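You operate a simulated robot arm through the tools that you are given. There is no shell and no other tool. Be economical: measure what you need, move in short steps, check, and stop when the job is done.

The job below is to be done with a simulated robot arm. You get a single attempt, and the scene is never put back.

JOB
Wind up the tube in the tray till its tail is at mark 57.
Fine: free the yellow lever, lower the green roller before winding, lock the lever again.

The check looks at the end state, three seconds after you hand in, the way a careful person would. Anything else that was tipped, shoved, dropped, spilled or broken makes it a failure.

ROBOT AND FRAMES
A 7-joint arm with a two-finger parallel gripper on a trunk, on a base that drives. Base frame: it is fixed to the floor where the robot stands at the start and does not move with it; the origin is under the middle of the robot, x ahead of it, y to its left, z up; the surface under the hand at the start is at about z = 840. Units: mm, degrees, N and s.
Its first joint turns from -166.0 to 166.0 degrees. Places, roughly: crank [600, -100, 900]; green roller [500, -300, 1000]; yellow lever by the crank [500, 200, 900]. Payload 3.43 kg.
The TCP is the grasp point between the finger pads, 34 mm short of the fingertips. In the tool frame z runs along the fingers and y along their closing line. Largest opening 128 mm; finger width 24, thickness 12; the body of the gripper, 48 by 130 mm, starts 96 mm behind the TCP.
Orientation is that of the tool frame in the base frame, as a unit quaternion [x, y, z, w]. With the fingers straight down and closing along the base's y, the tool's x points along the base's -x, its y along +y and its z along -z.

CONTROLS
- The arm moves only by the tool servo_tool. Its argument "increments" is a list that holds one entry, the list of rows, each a list of 7 numbers: the shift along the base's x, y, z in units of 100 mm (1.0 is 100 mm), then the turn, a rotation vector about the base's x, y, z in units of 120 degrees (1.0 is 120 degrees), then the finger opening in mm, from 0 to 128. In form: [[[x, y, z, ax, ay, az, hand], ...]]. A call has 1 to 20 rows; each row is the pose to reach, as a shift and turn from the pose commanded when the call began. A call with a number of a shift or a turn outside -1 to 1 is refused whole. Rows are played at 5 a second. More than 50 mm and 8.6 degrees between two rows, or a gripper value outside its range, and nothing of the call is played. Where a pose cannot be reached the arm comes as near as it can. A force on the tool above 90 N (or 10 N above the force at the start of the call, whichever is more), or a blocked arm, ends the call early, and 0.2 s more pass. The fingers move at their own pace (about 153 mm/s each) and stop on an object; they squeeze with about 29 N. The grip force told is the motor's: it shows also when the fingers shut on nothing. Time passes only in rows, and 0.2 s behind the last, so rows that repeat a pose let the fingers close. The reply holds the time, the measured pose of the TCP, the force on the tool along the base axes, the opening and the grip force, in the units named above and with some noise, with the torque about the TCP (base axes, N m) and any sound that the robot's microphone picked up.
- Cameras (640 x 400 px; columns grow to the right, rows downward): "scene" is now at [182.6, 187.7, 1367.4]; the picture's right is [-0.53, -0.85, 0.01], its down [-0.51, 0.31, -0.80] and it looks along [0.68, -0.43, -0.59] (base axes); focal length 237 px, centre (320, 200). "wrist" rides on the gripper at [76, -11, -160] in the tool frame; the picture's right is [0.15, 0.99, 0.00], its down [-0.88, 0.13, -0.46] and it looks along [-0.45, 0.07, 0.89] (tool axes); focal length 234 px, centre (320, 200). There is no depth. A picture from a camera that has moved, and an enlarged one, comes with that camera's place and axes in the base frame and with its lens.
- snapshot(camera): a new picture of that camera. No time passes.
- steer(legs): drives the robot by 1 to 6 legs, each [ahead, turn to the left] in mm and degrees, along the robot's own axes; the way and the turn of a leg run together, so that a leg with both is an arc; at most 1500 mm and 180 degrees a leg. The arm and the cameras ride along, it lands a little off, and it stops where it bumps. It gives what a move gives.
- pan_tilt(pan, tilt): turns the head with the scene camera to pan (to the left, within 120 degrees either way) and tilt (down, from -29 to 69), counted from straight ahead of the robot. It gives what a move gives.
- close_up(camera, box): a new picture of the part [left, top, right, bottom] of that camera's present view, enlarged. No time passes.
- hand_in(): hands the job in; it is judged then, once.

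Work in short steps. Places have to be worked out from the pictures, the camera data and where the tool is seen: move nearer, look again, correct. Check each grasp and each placing, and mend what went wrong. You have 120 turns and 82 pictures in all, those below and enlarged ones among them. Open the gripper and draw the arm clear of the work before you hand the job in, unless the task says otherwise; then end with one line.

The tools are called after "Request:" as a command line: name --argument value ..., lists and objects as JSON in quotes. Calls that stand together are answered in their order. servo_tool: Moves the arm, as the interface text tells. Its arguments: {"type":"object","properties":{"increments":{"type":"array","items":{"type":"array","items":{"type":"array","items":{"type":"number"}}}}},"required":["increments"]} The other tools are called the same way: steer (legs) drives the base; pan_tilt (pan, tilt) turns the head that bears the scene camera; snapshot (camera) takes a picture; close_up (camera, box) takes an enlarged picture of a part of a camera's view; hand_in () hands the job in.

At the start:

```text
t: 0.0
ee_pos: [614.8, 19.1, 1225.3]
orientation: [0.001, 1.0, 0.0, -0.001]
contact_force: [0.2, 0.2, -1.3]
wrist_torque: [0.02, -0.02, -0.01]
grip_width: 128.0
grip_force: 0.1
robot x, y, heading: [1.9, 2.8, -0.1]
head pan, tilt: [-32.2, 35.8]
```

scene: 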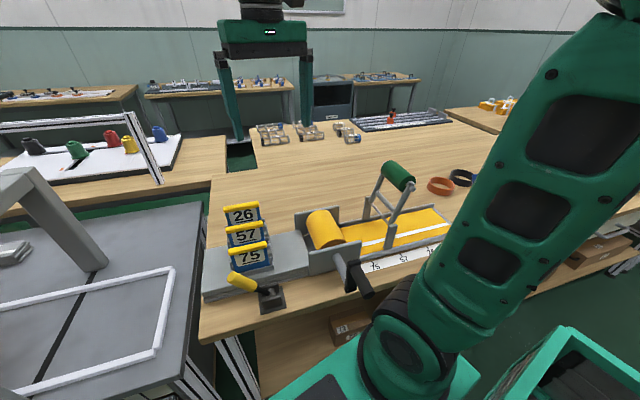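
wrist: 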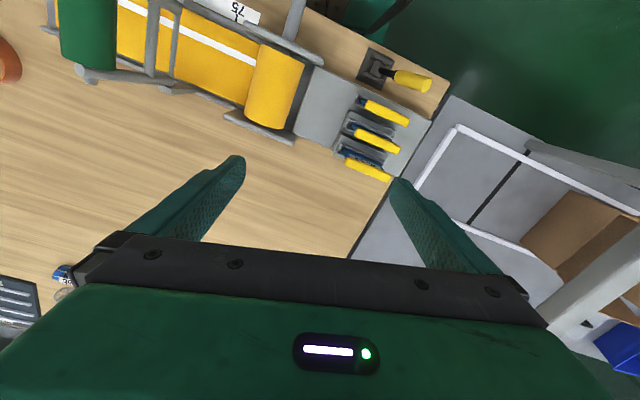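

The pictures show the tray with a yellow tube roll, crank, green roller on arms, yellow lever and three flags 26/57/75. I take enlarged views to understand the mechanism.

Request:
close_up --camera "scene" --box '[190, 150, 350, 320]'

Request:
close_up --camera "scene" --box '[300, 140, 480, 310]'

Request:
close_up --camera "wrist" --box '[40, 0, 460, 200]'

```text
2.35 times, centred on (270, 235) of scene
camera zoom: at [182.6, 187.7, 1367.4], right [-0.53, -0.85, 0.01], down [-0.51, 0.31, -0.8], along [0.68, -0.43, -0.59], focal length 558 px, centre (438, 118)
```

zoom: 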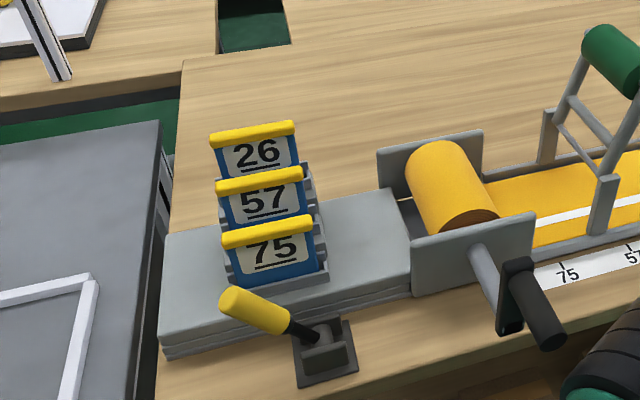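

```text
2.35 times, centred on (390, 225) of scene
camera zoom: at [182.6, 187.7, 1367.4], right [-0.53, -0.85, 0.01], down [-0.51, 0.31, -0.8], along [0.68, -0.43, -0.59], focal length 558 px, centre (155, 141)
```

zoom: 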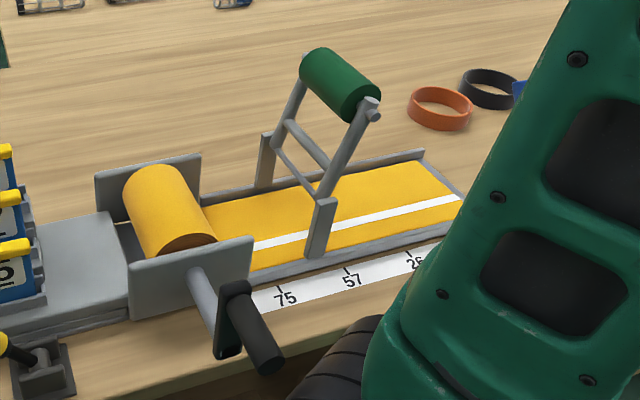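

```text
1.52 times, centred on (250, 100) of wrist
camera zoom: at [538.4, 7.9, 1385.5], right [-0.15, 0.99, 0.0], down [0.88, 0.13, 0.45], along [0.45, 0.07, -0.89], focal length 357 px, centre (427, 352)
```

zoom: 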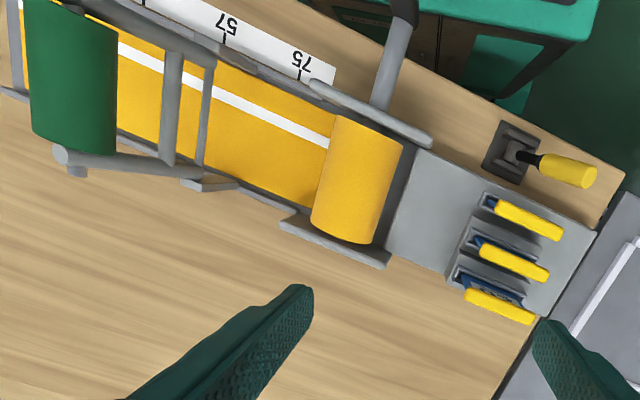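

Rough triangulation: lever base ≈(502,117,845), its tip ≈(510,181,965); marks 75 ≈(455,-160), 57 ≈(440,-250). The crank is probably too near to the robot, so I'll look behind before backing up.

Request:
pan_tilt --pan 120 --tilt 40

Request:
snapshot --camera "scene"

Request:
pan_tilt --pan -120 --tilt 40

Request:
snapshot --camera "scene"

Request:
pan_tilt --pan -20 --tilt 60

Request:
snapshot --camera "scene"

```text
t: 2.4
ee_pos: [598.9, 19.3, 1233.3]
orientation: [0.0, 1.0, 0.0, 0.006]
contact_force: [-0.3, -0.2, -0.7]
wrist_torque: [-0.05, -0.01, -0.01]
grip_width: 127.9
grip_force: 0.1
robot x, y, heading: [-1.8, -2.6, -0.1]
head pan, tilt: [120.0, 40.0]
```

```text
76 pictures are left
camera scene: at [66.0, 308.1, 1362.7], right [0.87, 0.5, -0.01], down [0.31, -0.56, -0.77], along [-0.39, 0.66, -0.64], focal length 237 px, centre (320, 200)
```

scene: 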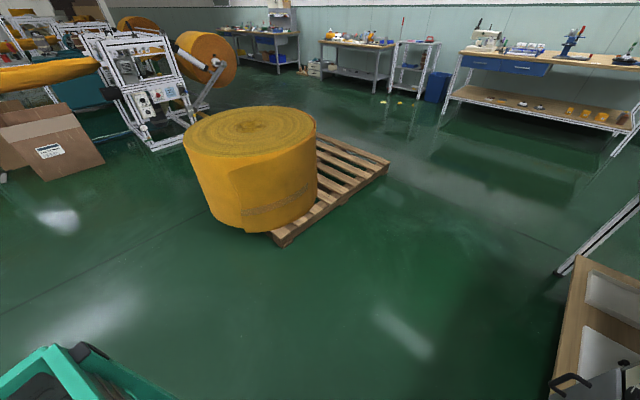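

```text
t: 5.8
ee_pos: [599.4, 19.3, 1233.0]
orientation: [0.0, 1.0, 0.0, 0.005]
contact_force: [-0.5, -0.2, -0.3]
wrist_torque: [0.02, -0.03, -0.01]
grip_width: 128.0
grip_force: 0.0
robot x, y, heading: [0.1, 1.1, 0.1]
head pan, tilt: [-120.0, 40.0]
```

```text
75 pictures are left
camera scene: at [65.9, 160.8, 1362.7], right [-0.87, 0.5, 0.01], down [0.31, 0.56, -0.77], along [-0.39, -0.66, -0.64], focal length 237 px, centre (320, 200)
```

scene: 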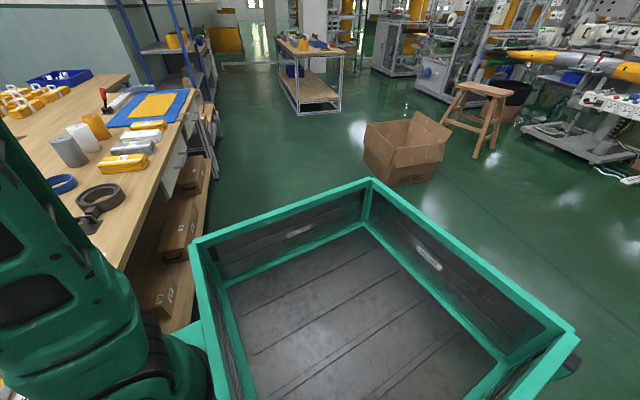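

```text
t: 7.5
ee_pos: [599.3, 19.6, 1233.0]
orientation: [0.0, 1.0, 0.0, 0.005]
contact_force: [-0.5, -0.1, 0.2]
wrist_torque: [0.01, 0.01, -0.02]
grip_width: 127.9
grip_force: 0.1
robot x, y, heading: [-1.1, -1.0, -0.1]
head pan, tilt: [-20.0, 60.0]
```

```text
74 pictures are left
camera scene: at [170.7, 211.5, 1334.6], right [-0.34, -0.94, 0.0], down [-0.82, 0.3, -0.49], along [0.46, -0.17, -0.87], focal length 237 px, centre (320, 200)
```

scene: 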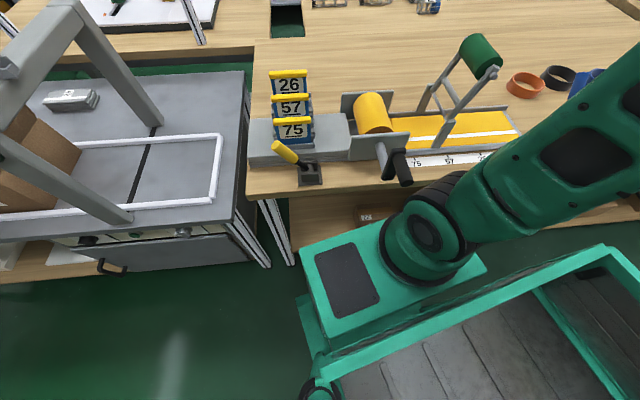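

Floor behind is clear for a modest reverse, and the arm's mount stands close to the crank. I back up 400 mm.

Request:
steer --legs '[[-400, 0]]'

Request:
pan_tilt --pan -5 --tilt 38

Request:
snapshot --camera "scene"

Request:
snapshot --camera "wrist"

```text
t: 10.1
ee_pos: [188.5, 17.4, 1233.1]
orientation: [0.001, 1.0, 0.0, 0.007]
contact_force: [-0.3, 0.4, -0.3]
wrist_torque: [0.02, 0.02, 0.02]
grip_width: 128.0
grip_force: 0.1
robot x, y, heading: [-409.7, -0.9, 0.0]
head pan, tilt: [-20.0, 60.0]
```

```text
t: 10.9
ee_pos: [173.5, 19.0, 1241.1]
orientation: [0.001, 1.0, 0.001, 0.013]
contact_force: [0.2, 0.7, 0.5]
wrist_torque: [0.01, -0.02, 0.02]
grip_width: 127.7
grip_force: 0.0
robot x, y, heading: [-411.9, 1.2, -0.2]
head pan, tilt: [-5.0, 38.0]
```

```text
73 pictures are left
camera scene: at [-216.3, 227.0, 1363.9], right [-0.09, -1.0, 0.0], down [-0.62, 0.06, -0.78], along [0.78, -0.07, -0.63], focal length 237 px, centre (320, 200)
```

scene: 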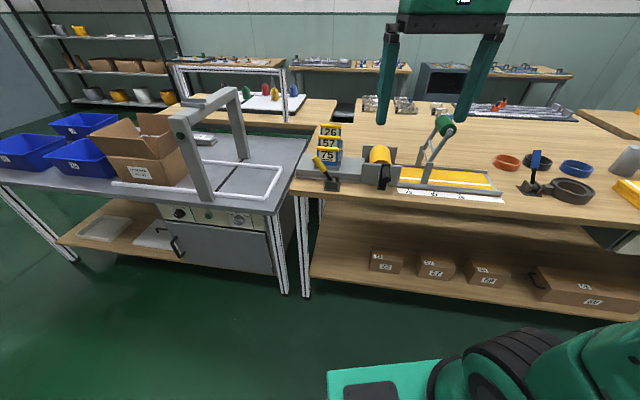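

```text
72 pictures are left
camera wrist: at [92.4, 7.8, 1398.2], right [-0.14, 0.99, 0.0], down [0.87, 0.13, 0.48], along [0.47, 0.07, -0.88], focal length 234 px, centre (320, 200)
```

wrist: 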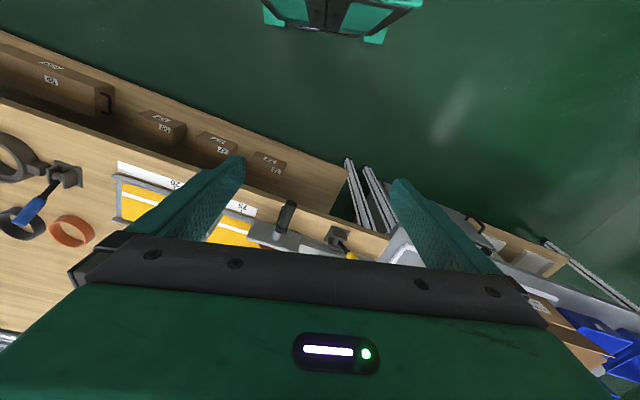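

Now the bench is seen clear of the arm. Enlarging the tray.

Request:
close_up --camera "scene" --box '[290, 100, 410, 210]'

Request:
close_up --camera "scene" --box '[390, 100, 510, 210]'

```text
3.64 times, centred on (350, 155) of scene
camera zoom: at [-216.3, 227.0, 1363.9], right [-0.09, -1.0, 0.0], down [-0.62, 0.06, -0.78], along [0.78, -0.07, -0.63], focal length 862 px, centre (211, 364)
```

zoom: 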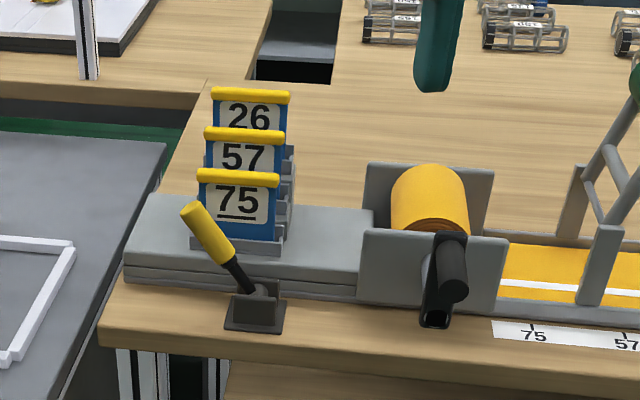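

```text
3.64 times, centred on (450, 155) of scene
camera zoom: at [-216.3, 227.0, 1363.9], right [-0.09, -1.0, 0.0], down [-0.62, 0.06, -0.78], along [0.78, -0.07, -0.63], focal length 862 px, centre (-153, 364)
```

zoom: 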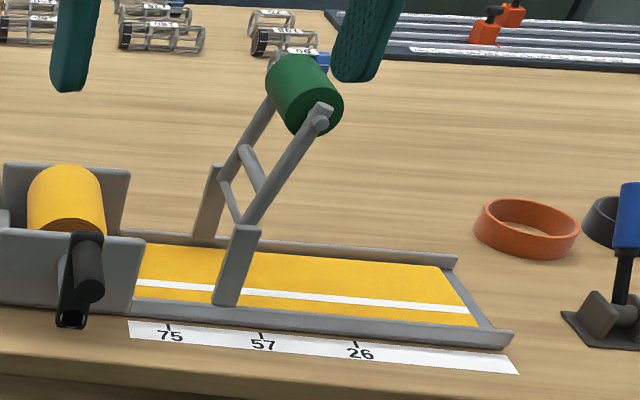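

Lever leans to +y on a pivot; roller parked leaning slightly to −y, so lowering is most likely over toward the roll. I move the hand toward the lever at a safe height for a closer look.

Request:
servo_tool --increments '[[[0.3, 0.1, 0, 0, 0, 0, 128], [0.6, 0.25, 0, 0, 0, 0, 128], [0.9, 0.4, 0, 0, 0, 0, 128], [1, 0.5, 0, 0, 0, 0, 128]]]'

Request:
servo_tool --increments '[[[0.3, 0.1, -0.2, 0, 0, 0, 80], [0.6, 0.25, -0.45, 0, 0, 0, 40], [0.9, 0.4, -0.7, 0, 0, 0, 0], [0.9, 0.6, -0.9, 0, 0, 0, 0]]]'

Request:
servo_tool --increments '[[[0.3, 0.0, -0.3, 0, 0, 0, 0], [0.6, 0.0, -0.6, 0, 0, 0, 0], [0.7, 0.0, -0.9, 0, 0, 0, 0], [0.7, 0, -0.9, 0, 0, 0, 0]]]'

Request:
snapshot --camera "wrist"

```text
t: 11.9
ee_pos: [274.2, 68.8, 1238.9]
orientation: [0.001, 1.0, -0.003, 0.012]
contact_force: [-1.0, 0.8, 0.0]
wrist_torque: [0.01, -0.01, 0.0]
grip_width: 128.1
grip_force: 0.0
robot x, y, heading: [-412.6, -1.8, 0.2]
head pan, tilt: [-5.0, 38.0]
```

```text
t: 12.9
ee_pos: [362.2, 128.4, 1152.5]
orientation: [0.001, 1.0, 0.001, 0.012]
contact_force: [0.3, 0.5, -0.5]
wrist_torque: [0.04, -0.02, -0.02]
grip_width: 0.0
grip_force: 28.8
robot x, y, heading: [-412.3, 0.8, -0.3]
head pan, tilt: [-5.0, 38.0]
```

```text
t: 13.9
ee_pos: [429.8, 130.8, 1060.1]
orientation: [0.001, 1.0, 0.0, 0.012]
contact_force: [-0.5, -0.1, 0.8]
wrist_torque: [0.01, -0.01, -0.01]
grip_width: 0.0
grip_force: 29.3
robot x, y, heading: [-410.7, 1.1, -0.3]
head pan, tilt: [-5.0, 38.0]
```

```text
69 pictures are left
camera wrist: at [351.0, 119.1, 1217.8], right [-0.14, 0.99, 0.0], down [0.87, 0.13, 0.48], along [0.47, 0.07, -0.88], focal length 234 px, centre (320, 200)
```

wrist: 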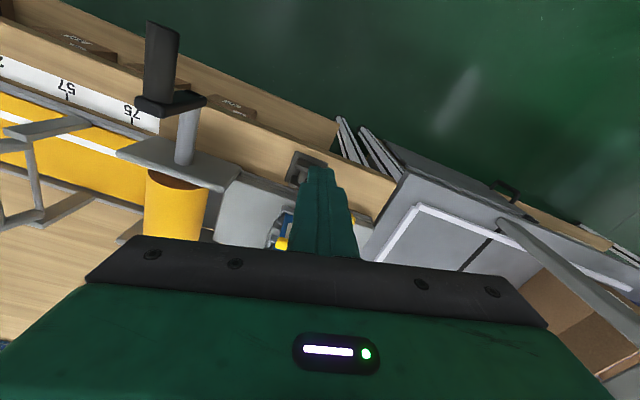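

The closed fingers hide the lever; I open them here (tips at z≈1026, above it) and look.

Request:
servo_tool --increments '[[[0, 0, 0, 0, 0, 0, 128], [0, 0, 0, 0, 0, 0, 128], [0, 0, 0, 0, 0, 0, 128]]]'

Request:
close_up --camera "wrist" --box '[220, 120, 420, 250]'

Request:
pan_tilt --pan -12 --tilt 38

Request:
close_up --camera "scene" --box '[240, 110, 400, 220]'

```text
t: 14.8
ee_pos: [432.0, 129.2, 1060.5]
orientation: [0.001, 1.0, 0.001, 0.012]
contact_force: [0.1, 0.2, 0.6]
wrist_torque: [0.01, 0.0, 0.02]
grip_width: 128.1
grip_force: 0.1
robot x, y, heading: [-409.0, 1.5, -0.2]
head pan, tilt: [-5.0, 38.0]
```

```text
3.08 times, centred on (320, 185) of wrist
camera zoom: at [350.8, 119.1, 1218.1], right [-0.14, 0.99, 0.0], down [0.87, 0.13, 0.48], along [0.47, 0.07, -0.88], focal length 720 px, centre (320, 246)
```

zoom: 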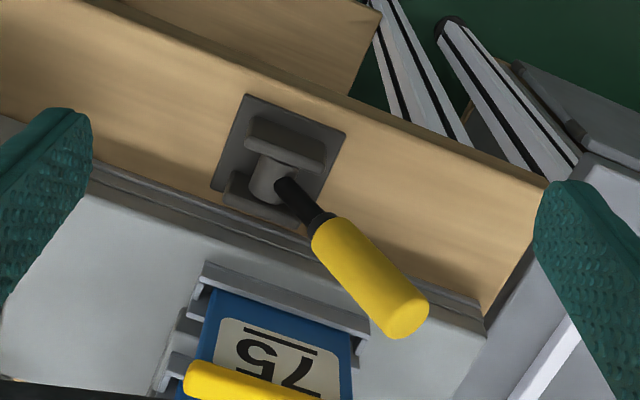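

```text
t: 15.4
ee_pos: [432.0, 130.2, 1059.7]
orientation: [0.001, 1.0, 0.0, 0.012]
contact_force: [0.9, -0.2, 0.3]
wrist_torque: [0.02, -0.02, 0.0]
grip_width: 127.7
grip_force: 0.1
robot x, y, heading: [-410.1, 0.8, -0.4]
head pan, tilt: [-12.0, 38.0]
```

```text
3.64 times, centred on (320, 165) of scene
camera zoom: at [-217.7, 216.7, 1364.0], right [-0.21, -0.98, 0.0], down [-0.61, 0.13, -0.78], along [0.76, -0.16, -0.63], focal length 862 px, centre (320, 327)
```

zoom: 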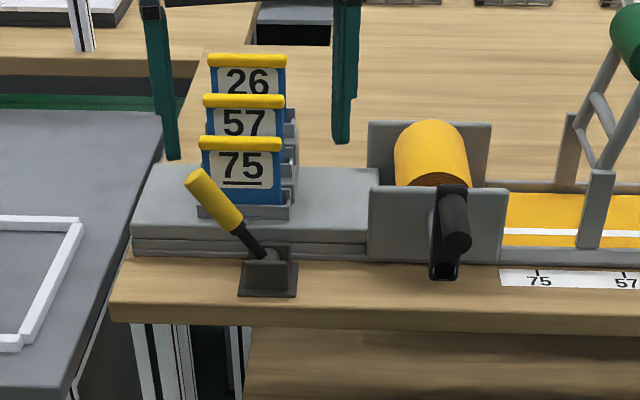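

Triangulated: lever pivot ≈(504,119,865), tip ≈(525,184,949), tray direction e≈(0.24,0.97). I'll close the fingers, go to the +y side of the lever and then down, ready to push it over toward −y.

Request:
servo_tool --increments '[[[0.25, 0.3, 0, 0, 0, 0, 60], [0.5, 0.6, 0, 0, 0, 0, 0], [0.8, 0.9, 0, 0, 0, 0, 0], [1.0, 1.0, 0, 0, 0, 0, 0], [1.0, 1.0, -0.3, 0, 0, 0, 0], [1.0, 1.0, -0.6, 0, 0, 0, 0]]]'

Request:
snapshot --camera "wrist"

Request:
close_up --camera "scene" --box '[240, 80, 400, 220]'

```text
t: 16.8
ee_pos: [531.6, 228.7, 1000.3]
orientation: [0.001, 1.0, 0.0, 0.013]
contact_force: [0.3, 0.0, 0.5]
wrist_torque: [0.02, 0.03, -0.03]
grip_width: 0.0
grip_force: 28.8
robot x, y, heading: [-412.3, -1.7, 0.1]
head pan, tilt: [-12.0, 38.0]
```

```text
66 pictures are left
camera wrist: at [451.4, 218.0, 1158.3], right [-0.14, 0.99, 0.0], down [0.87, 0.13, 0.48], along [0.47, 0.07, -0.88], focal length 234 px, centre (320, 200)
```

wrist: 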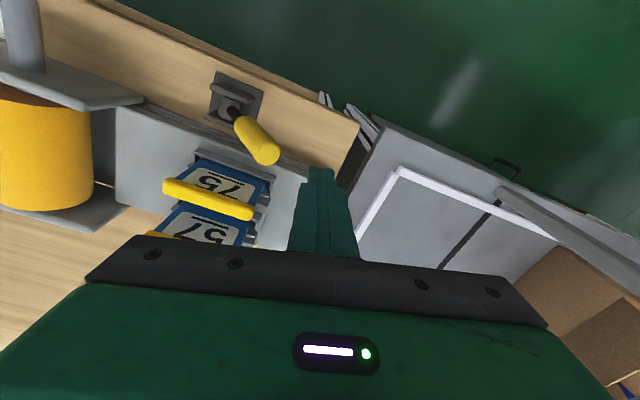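

```text
2.86 times, centred on (320, 150) of scene
camera zoom: at [-217.8, 216.6, 1364.0], right [-0.21, -0.98, 0.0], down [-0.61, 0.13, -0.78], along [0.76, -0.17, -0.63], focal length 678 px, centre (320, 343)
```

zoom: 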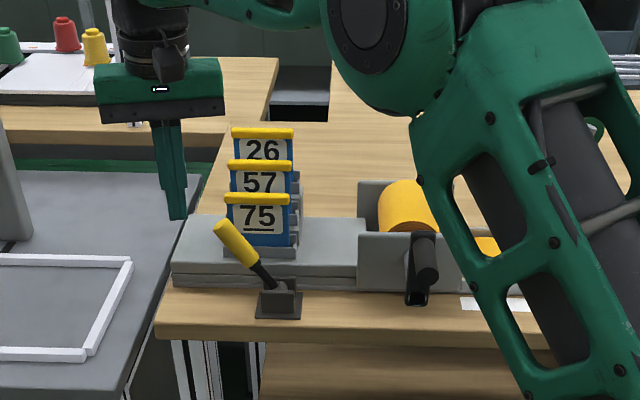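

The finger bar is on the +y side, clear of lever (tip re-measured at ≈(528,182,949)). Descend to z≈944 and push along −e in small steps.

Request:
servo_tool --increments '[[[0, 0, -0.3, 0, 0, 0, 0], [0, 0, -0.56, 0, 0, 0, 0], [-0.05, -0.2, -0.56, 0, 0, 0, 0], [-0.09, -0.35, -0.56, 0, 0, 0, 0], [-0.13, -0.5, -0.56, 0, 0, 0, 0], [-0.17, -0.65, -0.56, 0, 0, 0, 0], [-0.2, -0.8, -0.56, 0, 0, 0, 0]]]'

Request:
snapshot --camera "wrist"

```text
t: 18.1
ee_pos: [511.4, 187.9, 967.8]
orientation: [-0.004, 1.0, 0.006, 0.03]
contact_force: [0.6, -0.1, -1.6]
wrist_torque: [-0.07, 0.06, 0.0]
grip_width: 0.1
grip_force: 29.1
robot x, y, heading: [-411.9, -1.5, -0.2]
head pan, tilt: [-12.0, 38.0]
stopped in row 6: the force on the tool passed its limit at 98 N (the readings are from after the stop); the commanded pose is now the measured one
```

```text
64 pictures are left
camera wrist: at [426.3, 173.9, 1122.7], right [-0.16, 0.99, 0.0], down [0.85, 0.13, 0.51], along [0.5, 0.08, -0.86], focal length 234 px, centre (320, 200)
```

wrist: 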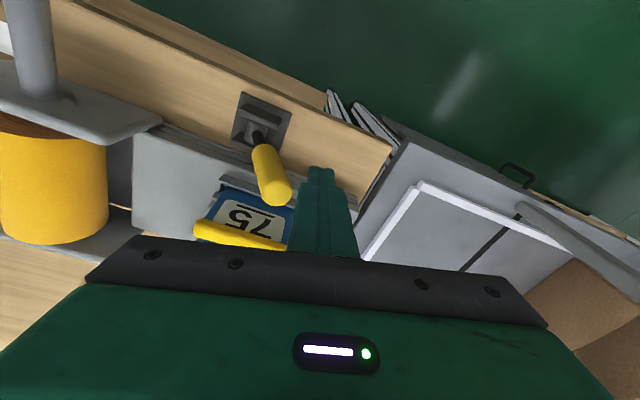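

The lever has moved (tip now y≈156) but the push stopped at 98 N and the hand rode up. I look from the scene camera before pushing slower.

Request:
close_up --camera "scene" --box '[240, 110, 380, 220]'

Request:
close_up --camera "wrist" --box '[200, 70, 400, 260]'

```text
3.64 times, centred on (310, 165) of scene
camera zoom: at [-217.0, 217.0, 1363.8], right [-0.21, -0.98, 0.0], down [-0.61, 0.13, -0.78], along [0.76, -0.17, -0.63], focal length 862 px, centre (356, 327)
```

zoom: 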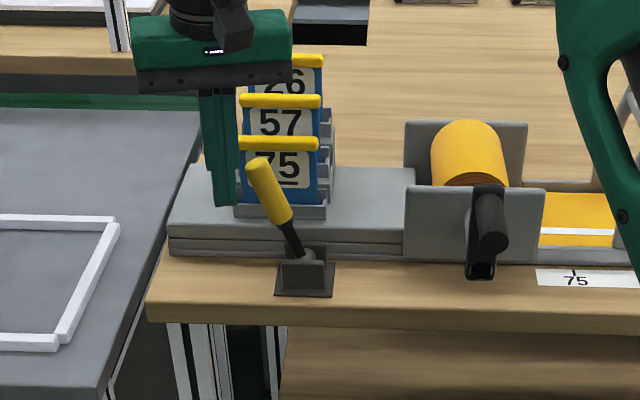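

```text
2.11 times, centred on (300, 165) of wrist
camera zoom: at [426.3, 173.9, 1122.7], right [-0.16, 0.99, 0.0], down [0.85, 0.13, 0.51], along [0.5, 0.08, -0.86], focal length 493 px, centre (362, 274)
```

zoom: 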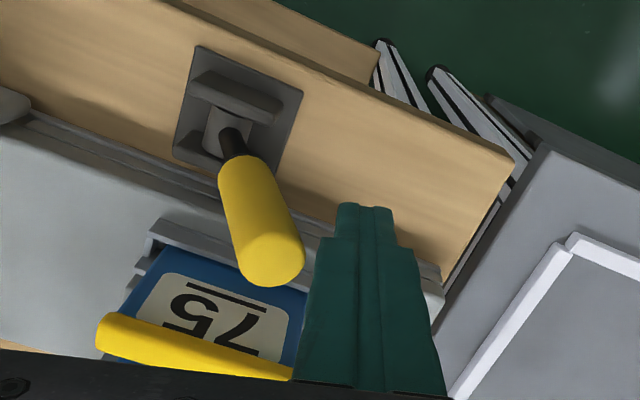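

Lever went from ~35° to ~20° lean; no other contact seen. I push further slowly (5 mm per row) at the present height.

Request:
servo_tool --increments '[[[0, -0.05, -0.05, 0, 0, 0, 0], [-0.01, -0.1, -0.1, 0, 0, 0, 0], [-0.02, -0.15, -0.12, 0, 0, 0, 0], [-0.03, -0.2, -0.12, 0, 0, 0, 0], [-0.04, -0.25, -0.12, 0, 0, 0, 0], [-0.05, -0.3, -0.12, 0, 0, 0, 0], [-0.06, -0.35, -0.12, 0, 0, 0, 0], [-0.08, -0.4, -0.12, 0, 0, 0, 0]]]'

Request:
close_up --camera "scene" --box '[240, 110, 380, 220]'

```text
t: 19.4
ee_pos: [498.8, 165.0, 977.4]
orientation: [-0.007, 0.999, 0.009, 0.045]
contact_force: [0.3, 0.2, -1.9]
wrist_torque: [-0.04, 0.05, 0.0]
grip_width: 0.0
grip_force: 29.7
robot x, y, heading: [-413.2, -2.7, 0.3]
head pan, tilt: [-12.0, 38.0]
stopped in row 6: the force on the tool passed its limit at 91 N (the readings are from after the stop); the commanded pose is now the measured one
```

```text
3.64 times, centred on (310, 165) of scene
camera zoom: at [-217.5, 217.1, 1363.9], right [-0.21, -0.98, 0.0], down [-0.61, 0.13, -0.78], along [0.76, -0.16, -0.63], focal length 862 px, centre (356, 327)
```

zoom: 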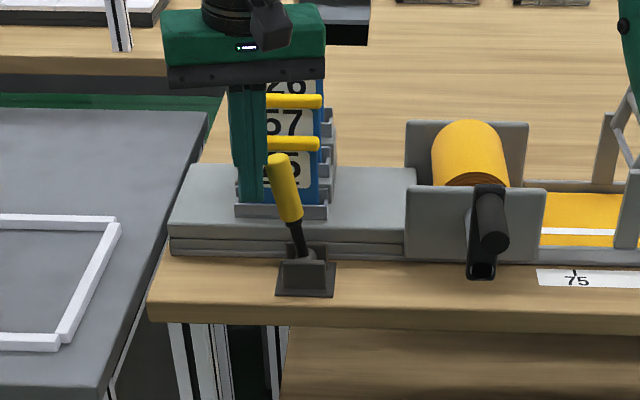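

The lever moves but stiffly (now ~8° from upright). I straighten the hand and keep pushing slowly past upright.

Request:
servo_tool --increments '[[[0.05, 0.02, 0, 0, 0.043, 0, 0], [0.08, 0.02, -0.05, 0, 0.043, 0, 0], [0.07, -0.04, -0.08, 0, 0.043, 0, 0], [0.06, -0.1, -0.1, 0, 0.043, 0, 0], [0.05, -0.15, -0.1, 0, 0.043, 0, 0], [0.04, -0.2, -0.1, 0, 0.043, 0, 0], [0.03, -0.25, -0.1, 0, 0.043, 0, 0], [0.02, -0.3, -0.1, 0, 0.043, 0, 0], [0.01, -0.35, -0.1, 0, 0.043, 0, 0], [0, -0.4, -0.1, 0, 0.043, 0, 0]]]'

Request:
close_up --camera "scene" --box '[240, 110, 380, 220]'

```text
t: 21.6
ee_pos: [497.1, 131.4, 972.8]
orientation: [-0.012, 1.0, 0.012, 0.004]
contact_force: [-13.3, 43.3, 56.4]
wrist_torque: [3.21, -0.68, -0.12]
grip_width: 0.0
grip_force: 29.5
robot x, y, heading: [-413.0, -2.2, 0.1]
head pan, tilt: [-12.0, 38.0]
```

```text
3.64 times, centred on (310, 165) of scene
camera zoom: at [-221.0, 218.4, 1364.2], right [-0.21, -0.98, 0.0], down [-0.61, 0.13, -0.78], along [0.76, -0.16, -0.62], focal length 862 px, centre (356, 327)
```

zoom: 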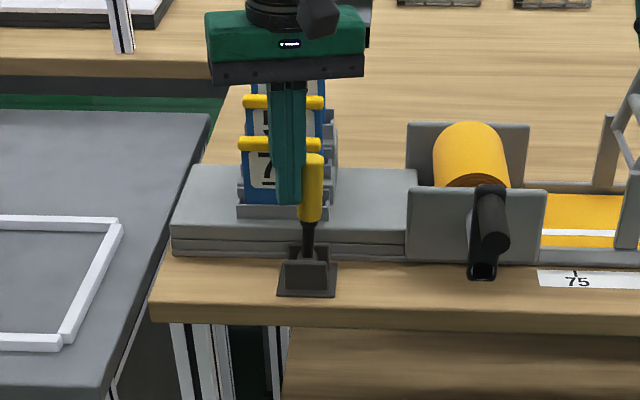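

Lever is about upright now; there's downward load on the fingertip, so I ease up a little in z and push on.

Request:
servo_tool --increments '[[[0, 0, 0.05, 0, 0, 0, 0], [-0.01, -0.05, 0.05, 0, 0, 0, 0], [-0.02, -0.1, 0.04, 0, 0, 0, 0], [-0.03, -0.15, 0.02, 0, 0, 0, 0], [-0.04, -0.2, 0, 0, 0, 0, 0], [-0.06, -0.25, -0.02, 0, 0, 0, 0], [-0.07, -0.3, -0.05, 0, 0, 0, 0], [-0.09, -0.35, -0.08, 0, 0, 0, 0], [-0.1, -0.4, -0.1, 0, 0, 0, 0]]]'

Request:
close_up --camera "scene" --box '[240, 110, 380, 220]'

```text
t: 23.6
ee_pos: [490.3, 94.7, 962.3]
orientation: [-0.014, 1.0, 0.014, 0.008]
contact_force: [33.2, 59.8, 37.2]
wrist_torque: [1.7, -1.21, 0.48]
grip_width: 0.0
grip_force: 28.6
robot x, y, heading: [-410.7, 1.2, 0.1]
head pan, tilt: [-12.0, 38.0]
```

```text
3.64 times, centred on (310, 165) of scene
camera zoom: at [-217.9, 219.2, 1363.6], right [-0.21, -0.98, 0.0], down [-0.61, 0.13, -0.78], along [0.76, -0.17, -0.63], focal length 862 px, centre (356, 327)
```

zoom: 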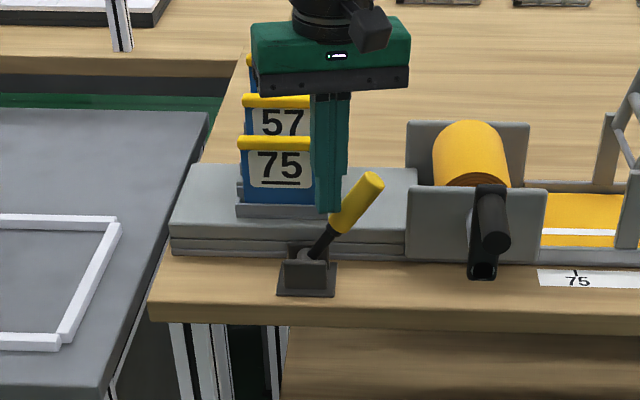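

Lever is now leaning well to the −y side; push a bit more to reach its end stop.

Request:
servo_tool --increments '[[[-0.01, -0.04, 0, 0, 0, 0, 0], [-0.02, -0.08, -0.02, 0, 0, 0, 0], [-0.03, -0.12, -0.04, 0, 0, 0, 0], [-0.04, -0.16, -0.06, 0, 0, 0, 0], [-0.05, -0.2, -0.08, 0, 0, 0, 0], [-0.06, -0.24, -0.1, 0, 0, 0, 0]]]'

Request:
close_up --camera "scene" --box '[240, 110, 380, 220]'

```text
t: 24.0
ee_pos: [478.5, 92.9, 973.5]
orientation: [-0.016, 1.0, 0.016, 0.013]
contact_force: [-0.1, 1.6, -1.9]
wrist_torque: [-0.05, 0.16, 0.02]
grip_width: 0.0
grip_force: 29.3
robot x, y, heading: [-411.1, 1.3, -0.1]
head pan, tilt: [-12.0, 38.0]
stopped in row 2: the force on the tool passed its limit at 92 N (the readings are from after the stop); the commanded pose is now the measured one
```

```text
3.64 times, centred on (310, 165) of scene
camera zoom: at [-217.0, 217.3, 1363.8], right [-0.21, -0.98, 0.0], down [-0.61, 0.13, -0.78], along [0.76, -0.16, -0.63], focal length 862 px, centre (356, 327)
```

zoom: 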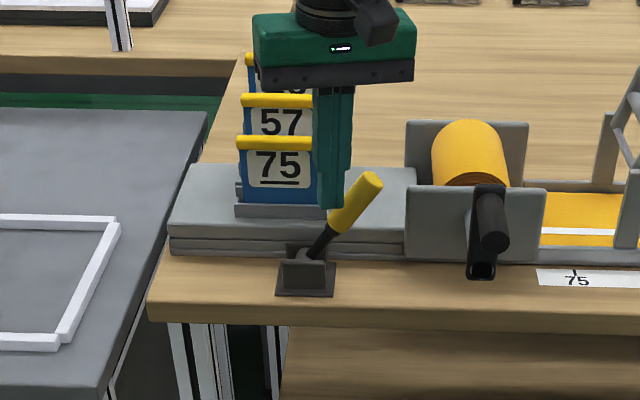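

Lever now lies symmetric on the other side (end stop) – freed. Next: raise the hand and go over to the roller, estimated centre (523,−272,1057), axis across the tray; I also yaw −16° to line the fingers up with the tray.

Request:
servo_tool --increments '[[[0, 0.05, 0.4, 0, 0, 0, 0], [0, 0.05, 0.8, 0, 0, 0, 0], [0, 0.05, 1.0, 0, 0, 0, 30], [0.1, -0.25, 1.0, 0, 0, -0.03, 60], [0.2, -0.6, 1.0, 0, 0, -0.07, 100], [0.2, -0.95, 1.0, 0, 0, -0.1, 128]]]'

Request:
servo_tool --increments '[[[0, -0.3, 0.2, 0, 0, -0.032, 128], [0, -0.65, 0.4, 0, 0, -0.032, 128], [0, -1.0, 0.6, 0, 0, -0.032, 128]]]'

Request:
servo_tool --increments '[[[0, -0.3, 0, 0, 0, 0, 128], [0, -0.5, 0, 0, 0, 0, 128], [0, -0.5, 0, 0, 0, 0, 128]]]'

Request:
snapshot --camera "wrist"

Request:
snapshot --camera "scene"

```text
t: 25.4
ee_pos: [496.6, -3.6, 1074.1]
orientation: [0.089, 0.996, 0.014, 0.016]
contact_force: [0.2, 0.6, -0.6]
wrist_torque: [-0.02, 0.04, 0.02]
grip_width: 127.7
grip_force: 0.1
robot x, y, heading: [-412.4, -0.2, -0.1]
head pan, tilt: [-12.0, 38.0]
```

```text
t: 26.2
ee_pos: [497.5, -104.0, 1133.7]
orientation: [0.121, 0.992, 0.012, 0.017]
contact_force: [0.4, -0.1, -0.4]
wrist_torque: [-0.03, 0.0, -0.02]
grip_width: 128.3
grip_force: 0.1
robot x, y, heading: [-413.4, 4.1, 0.0]
head pan, tilt: [-12.0, 38.0]
```

```text
t: 27.0
ee_pos: [498.4, -155.1, 1133.7]
orientation: [0.121, 0.992, 0.012, 0.016]
contact_force: [-0.6, 0.1, -0.7]
wrist_torque: [-0.01, 0.0, -0.04]
grip_width: 127.9
grip_force: 0.1
robot x, y, heading: [-409.1, 1.8, -0.0]
head pan, tilt: [-12.0, 38.0]
```

```text
57 pictures are left
camera wrist: at [415.3, -150.4, 1290.7], right [0.1, 0.99, 0.03], down [0.87, -0.1, 0.49], along [0.49, -0.03, -0.87], focal length 234 px, centre (320, 200)
```

wrist: 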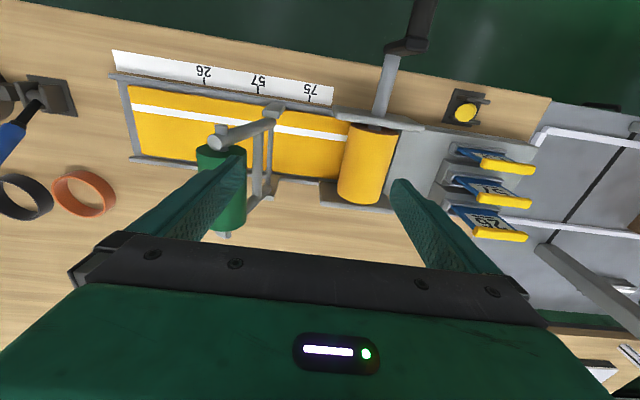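

```text
56 pictures are left
camera scene: at [-217.8, 217.0, 1364.0], right [-0.21, -0.98, 0.0], down [-0.61, 0.13, -0.78], along [0.76, -0.16, -0.63], focal length 237 px, centre (320, 200)
```

scene: 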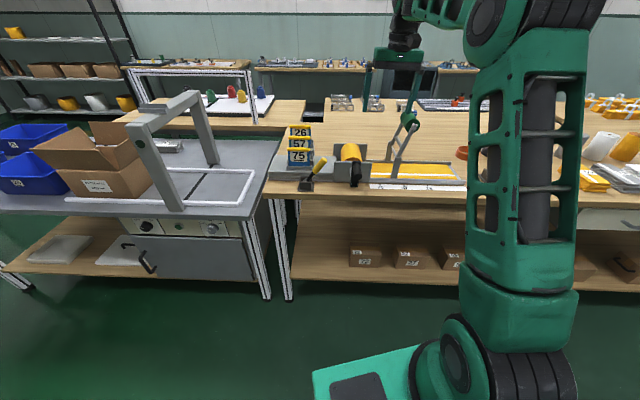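

Refined roller: near axle (467,−252), far axle (581,−278) at z≈1057, centre (524,−265). Hand is yawed right. Move over it, then look.

Request:
servo_tool --increments '[[[0.05, -0.1, 0.25, 0, 0, 0, 128], [0.15, -0.45, 0.25, 0, 0, 0, 128], [0.25, -0.8, 0.25, 0, 0, 0, 128], [0.26, -1.0, 0.25, 0, 0, 0, 128]]]'

Request:
servo_tool --increments '[[[0, -0.1, 0, 0, 0, 0, 128], [0, -0.1, 0, 0, 0, 0, 128]]]'

Request:
snapshot --camera "wrist"

```text
t: 28.0
ee_pos: [524.5, -253.5, 1158.9]
orientation: [0.122, 0.992, 0.013, 0.016]
contact_force: [-0.3, 0.1, 0.4]
wrist_torque: [-0.01, 0.01, 0.01]
grip_width: 128.0
grip_force: 0.1
robot x, y, heading: [-411.0, 0.4, -0.2]
head pan, tilt: [-12.0, 38.0]
```

```text
t: 28.6
ee_pos: [526.6, -264.2, 1158.4]
orientation: [0.122, 0.992, 0.013, 0.017]
contact_force: [-0.7, 0.0, 0.0]
wrist_torque: [-0.01, -0.01, -0.01]
grip_width: 128.2
grip_force: 0.0
robot x, y, heading: [-413.0, 1.0, -0.2]
head pan, tilt: [-12.0, 38.0]
```

```text
55 pictures are left
camera wrist: at [443.8, -259.9, 1315.5], right [0.1, 0.99, 0.03], down [0.87, -0.1, 0.49], along [0.49, -0.03, -0.87], focal length 234 px, centre (320, 200)
```

wrist: 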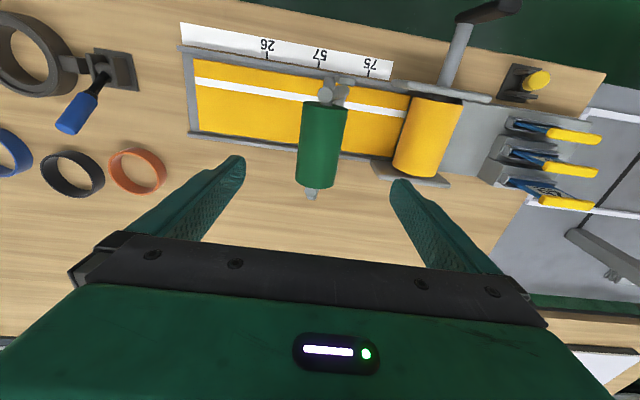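

Roller is centred between the open fingers. Descend to TCP z≈1066 and close on it.

Request:
servo_tool --increments '[[[-0.03, 0.03, -0.3, 0, 0, 0, 128], [-0.04, 0.04, -0.6, 0, 0, 0, 128], [-0.04, 0.04, -0.8, 0, 0, 0, 128], [-0.04, 0.04, -0.92, 0, 0, 0, 128], [-0.04, 0.04, -0.92, 0, 0, 0, 45], [-0.04, 0.04, -0.92, 0, 0, 0, 30], [-0.04, 0.04, -0.92, 0, 0, 0, 30]]]'

Request:
snapshot --camera "wrist"

Request:
close_up --camera "scene" --box '[330, 80, 480, 200]'

```text
t: 30.2
ee_pos: [522.0, -260.2, 1065.9]
orientation: [0.122, 0.992, 0.012, 0.017]
contact_force: [0.5, 0.3, -0.1]
wrist_torque: [-0.06, -0.45, -0.44]
grip_width: 47.1
grip_force: 44.5
robot x, y, heading: [-410.7, 0.5, 0.1]
head pan, tilt: [-12.0, 38.0]
```

```text
54 pictures are left
camera wrist: at [438.8, -256.1, 1223.2], right [0.1, 0.99, 0.03], down [0.87, -0.1, 0.49], along [0.49, -0.03, -0.87], focal length 234 px, centre (320, 200)
```

wrist: 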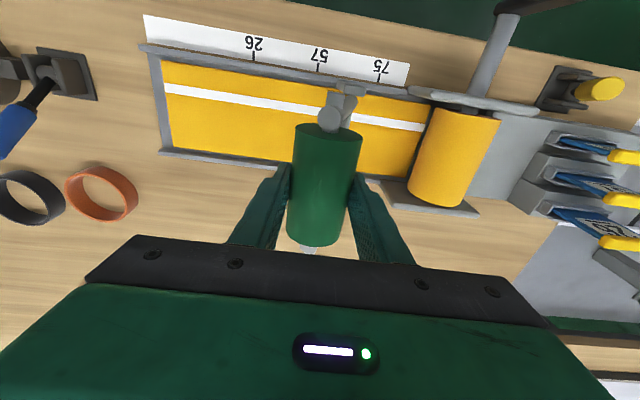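

```text
3.33 times, centred on (405, 140) of scene
camera zoom: at [-217.7, 217.0, 1364.0], right [-0.21, -0.98, 0.0], down [-0.61, 0.13, -0.78], along [0.76, -0.16, -0.63], focal length 790 px, centre (37, 400)
```

zoom: 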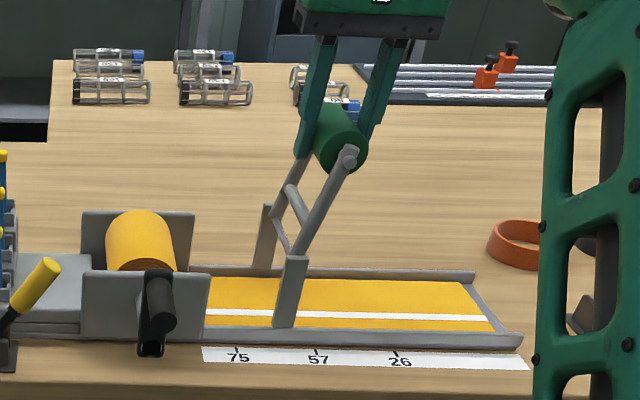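

Roller gripped (47 mm). Now swing it along its arc about the pivot (≈(488,−222,935), r≈127) over toward the roll.

Request:
servo_tool --increments '[[[0.021, 0.084, 0.02, 0, 0, 0, 30], [0.042, 0.168, 0.038, 0, 0, 0, 30], [0.063, 0.254, 0.047, 0, 0, 0, 30], [0.085, 0.34, 0.05, 0, 0, 0, 30], [0.107, 0.426, 0.047, 0, 0, 0, 30], [0.128, 0.511, 0.038, 0, 0, 0, 30], [0.148, 0.595, 0.022, 0, 0, 0, 30], [0.169, 0.679, 0, 0, 0, 0, 30]]]'

Request:
close_up --camera "scene" --box '[330, 80, 480, 200]'

```text
t: 32.0
ee_pos: [537.9, -190.0, 1067.7]
orientation: [0.121, 0.992, 0.014, 0.017]
contact_force: [0.3, -0.5, 0.6]
wrist_torque: [-0.27, 0.1, -0.38]
grip_width: 47.8
grip_force: 44.7
robot x, y, heading: [-410.0, 3.5, 0.0]
head pan, tilt: [-12.0, 38.0]
```

```text
3.33 times, centred on (405, 140) of scene
camera zoom: at [-217.7, 216.9, 1364.0], right [-0.21, -0.98, 0.0], down [-0.61, 0.13, -0.78], along [0.76, -0.16, -0.63], focal length 790 px, centre (37, 400)
```

zoom: 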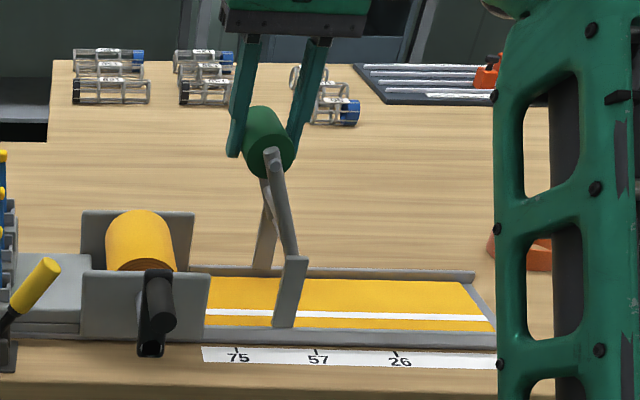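

It swings freely. Continue to about 40° past upright.

Request:
servo_tool --increments '[[[0.02, 0.082, -0.025, 0, 0, 0, 30], [0.04, 0.162, -0.06, 0, 0, 0, 30], [0.06, 0.24, -0.1, 0, 0, 0, 30], [0.078, 0.313, -0.143, 0, 0, 0, 30], [0.096, 0.384, -0.193, 0, 0, 0, 30], [0.113, 0.452, -0.247, 0, 0, 0, 30]]]'

Request:
close_up --camera "scene" --box '[330, 80, 480, 200]'

Request:
snapshot --camera "wrist"

```text
t: 33.4
ee_pos: [549.2, -147.6, 1041.7]
orientation: [0.122, 0.992, 0.013, 0.016]
contact_force: [-5.6, -9.3, 0.9]
wrist_torque: [-1.18, 0.47, -0.23]
grip_width: 47.3
grip_force: 45.0
robot x, y, heading: [-414.6, 1.5, -0.3]
head pan, tilt: [-12.0, 38.0]
```

```text
3.33 times, centred on (405, 140) of scene
camera zoom: at [-218.0, 216.7, 1364.1], right [-0.21, -0.98, 0.0], down [-0.61, 0.13, -0.78], along [0.76, -0.16, -0.63], focal length 790 px, centre (37, 400)
```

zoom: 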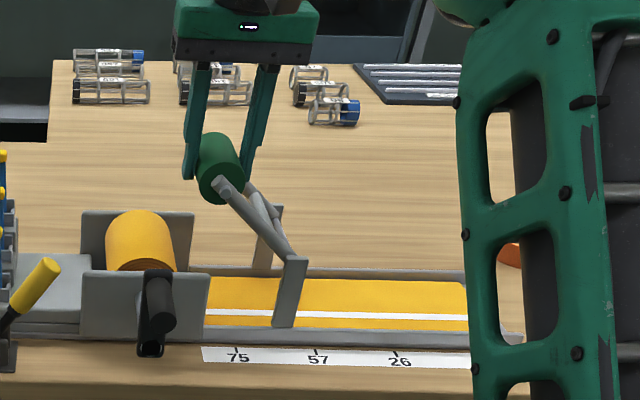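

```text
50 pictures are left
camera wrist: at [466.4, -143.0, 1198.9], right [0.1, 0.99, 0.03], down [0.87, -0.1, 0.48], along [0.48, -0.03, -0.87], focal length 234 px, centre (320, 200)
```

wrist: 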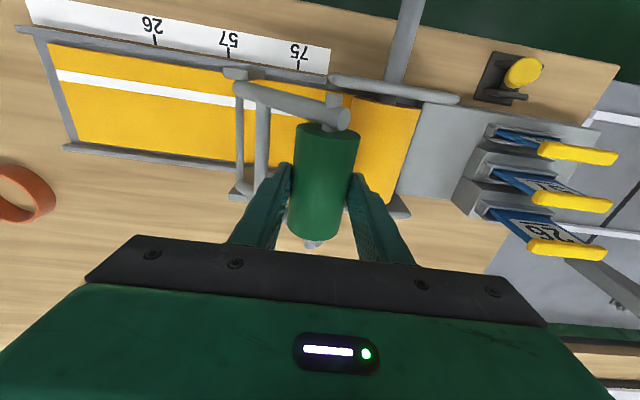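

Nearly there (fingertips z≈1007, roll top ≈986). I ease it a little further down and open just enough to let go.

Request:
servo_tool --increments '[[[0.01, 0.03, -0.04, 0, 0, 0, 30], [0.02, 0.06, -0.09, 0, 0, 0, 30], [0.02, 0.06, -0.09, 0, 0, 0, 60], [0.02, 0.06, -0.09, 0, 0, 0, 75], [0.02, 0.06, -0.09, 0, 0, 0, 75]]]'

Request:
close_up --camera "scene" --box '[330, 80, 480, 200]'

```text
t: 34.6
ee_pos: [550.1, -140.2, 1034.0]
orientation: [0.122, 0.992, 0.012, 0.016]
contact_force: [0.5, -0.7, 0.1]
wrist_torque: [0.03, 0.01, 0.0]
grip_width: 75.0
grip_force: 0.0
robot x, y, heading: [-412.1, -0.4, 0.1]
head pan, tilt: [-12.0, 38.0]
```

```text
3.33 times, centred on (405, 140) of scene
camera zoom: at [-217.7, 217.0, 1364.0], right [-0.21, -0.98, 0.0], down [-0.61, 0.13, -0.78], along [0.76, -0.16, -0.63], focal length 790 px, centre (37, 400)
```

zoom: 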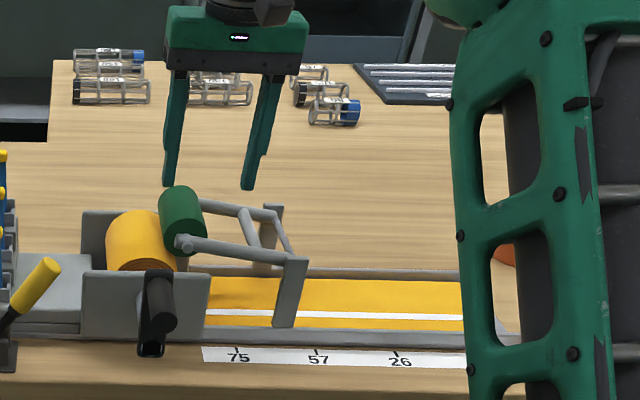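

The roller dropped onto the roll – lowered. Now lift and move back to view the crank.

Request:
servo_tool --increments '[[[0, 0, 0.4, 0, 0, 0, 75], [-0.1, 0.0, 0.7, 0, 0, 0, 75], [-0.5, 0.1, 0.7, 0, 0, 0, 75], [-0.9, 0.2, 0.7, 0, 0, 0, 75], [-1, 0.4, 0.7, 0, 0, 0, 75]]]'

Request:
snapshot --camera "wrist"

Request:
close_up --camera "scene" --box '[310, 130, 480, 210]'

```text
t: 35.8
ee_pos: [449.6, -100.0, 1105.2]
orientation: [0.122, 0.992, 0.013, 0.017]
contact_force: [0.0, -0.2, 0.0]
wrist_torque: [0.02, 0.05, -0.02]
grip_width: 74.8
grip_force: 0.1
robot x, y, heading: [-413.6, 1.2, 0.0]
head pan, tilt: [-12.0, 38.0]
```

```text
48 pictures are left
camera wrist: at [367.6, -95.1, 1260.8], right [0.1, 0.99, 0.03], down [0.87, -0.1, 0.48], along [0.48, -0.03, -0.87], focal length 234 px, centre (320, 200)
```

wrist: 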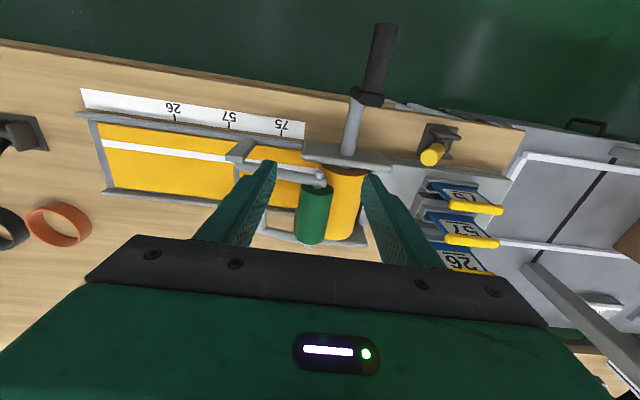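

```text
3.76 times, centred on (395, 170) of scene
camera zoom: at [-217.5, 216.9, 1364.0], right [-0.21, -0.98, 0.0], down [-0.61, 0.13, -0.78], along [0.76, -0.16, -0.63], focal length 893 px, centre (38, 313)
```

zoom: 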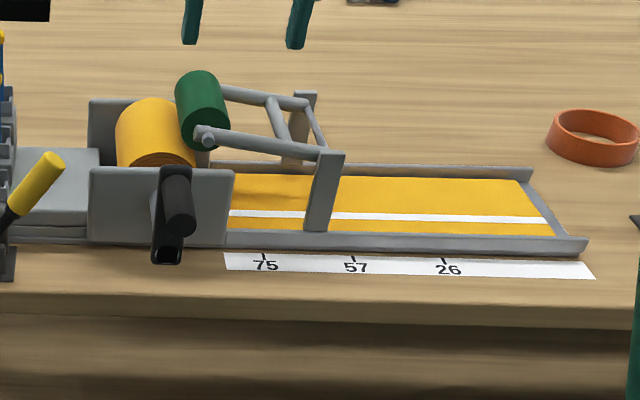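

I need the crank's geometry more exactly: close-ups from both cameras.

Request:
close_up --camera "wrist" --box '[310, 0, 430, 180]'

Request:
close_up --camera "scene" --box '[325, 150, 385, 210]'

```text
2.22 times, centred on (370, 90) of wrist
camera zoom: at [367.6, -95.1, 1260.8], right [0.1, 0.99, 0.03], down [0.87, -0.1, 0.48], along [0.48, -0.03, -0.87], focal length 520 px, centre (209, 444)
```

zoom: 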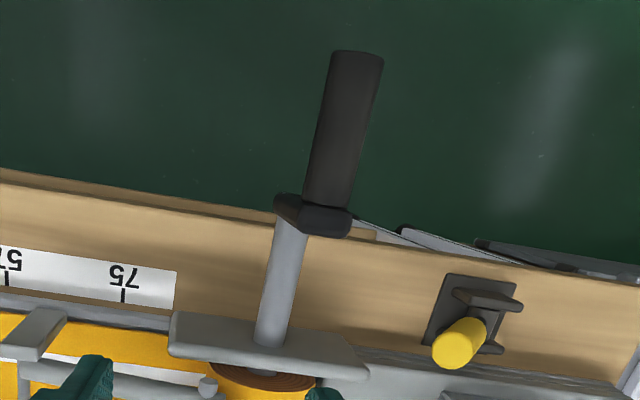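

```text
6.67 times, centred on (355, 180) of scene
camera zoom: at [-217.5, 216.9, 1364.0], right [-0.21, -0.98, 0.0], down [-0.61, 0.13, -0.78], along [0.76, -0.16, -0.63], focal length 1581 px, centre (87, 333)
```

zoom: 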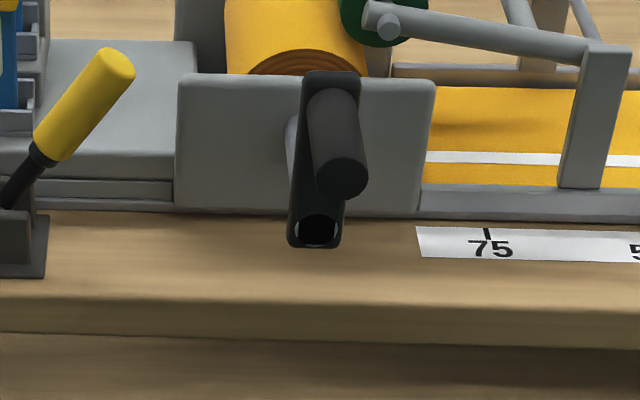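

Crank geometry: handle axis along the across-tray direction from (395,−32,975) to (335,−16,970), straight above the shaft (z≈898), radius ≈75; plate and handle are clear of the table edge. The handle may be too near to the arm, so I back up 120 mm more, then move over the handle.

Request:
steer --legs '[[-120, 0]]'

Request:
pan_tilt --pan -18 --tilt 34

Request:
close_up --camera "scene" --box '[220, 100, 460, 250]'

```text
t: 37.0
ee_pos: [330.2, -98.8, 1104.3]
orientation: [0.122, 0.992, 0.013, 0.017]
contact_force: [-0.1, -0.4, 0.0]
wrist_torque: [-0.02, 0.0, -0.02]
grip_width: 75.1
grip_force: 0.0
robot x, y, heading: [-527.7, -4.2, 0.1]
head pan, tilt: [-12.0, 38.0]
```

```text
t: 37.7
ee_pos: [316.6, -99.5, 1114.5]
orientation: [0.122, 0.992, 0.013, 0.023]
contact_force: [0.6, -0.3, 1.3]
wrist_torque: [0.01, 0.04, 0.03]
grip_width: 74.9
grip_force: 0.0
robot x, y, heading: [-530.4, 1.7, -0.2]
head pan, tilt: [-18.0, 34.0]
```

```text
2.67 times, centred on (340, 175) of scene
camera zoom: at [-337.5, 207.7, 1370.1], right [-0.31, -0.95, 0.0], down [-0.54, 0.17, -0.82], along [0.78, -0.26, -0.57], focal length 632 px, centre (267, 267)
```

zoom: 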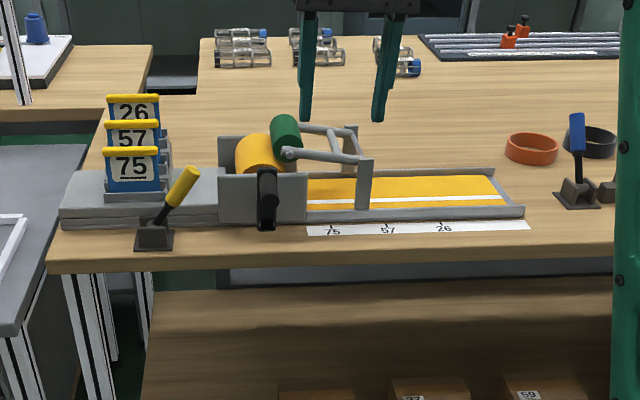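

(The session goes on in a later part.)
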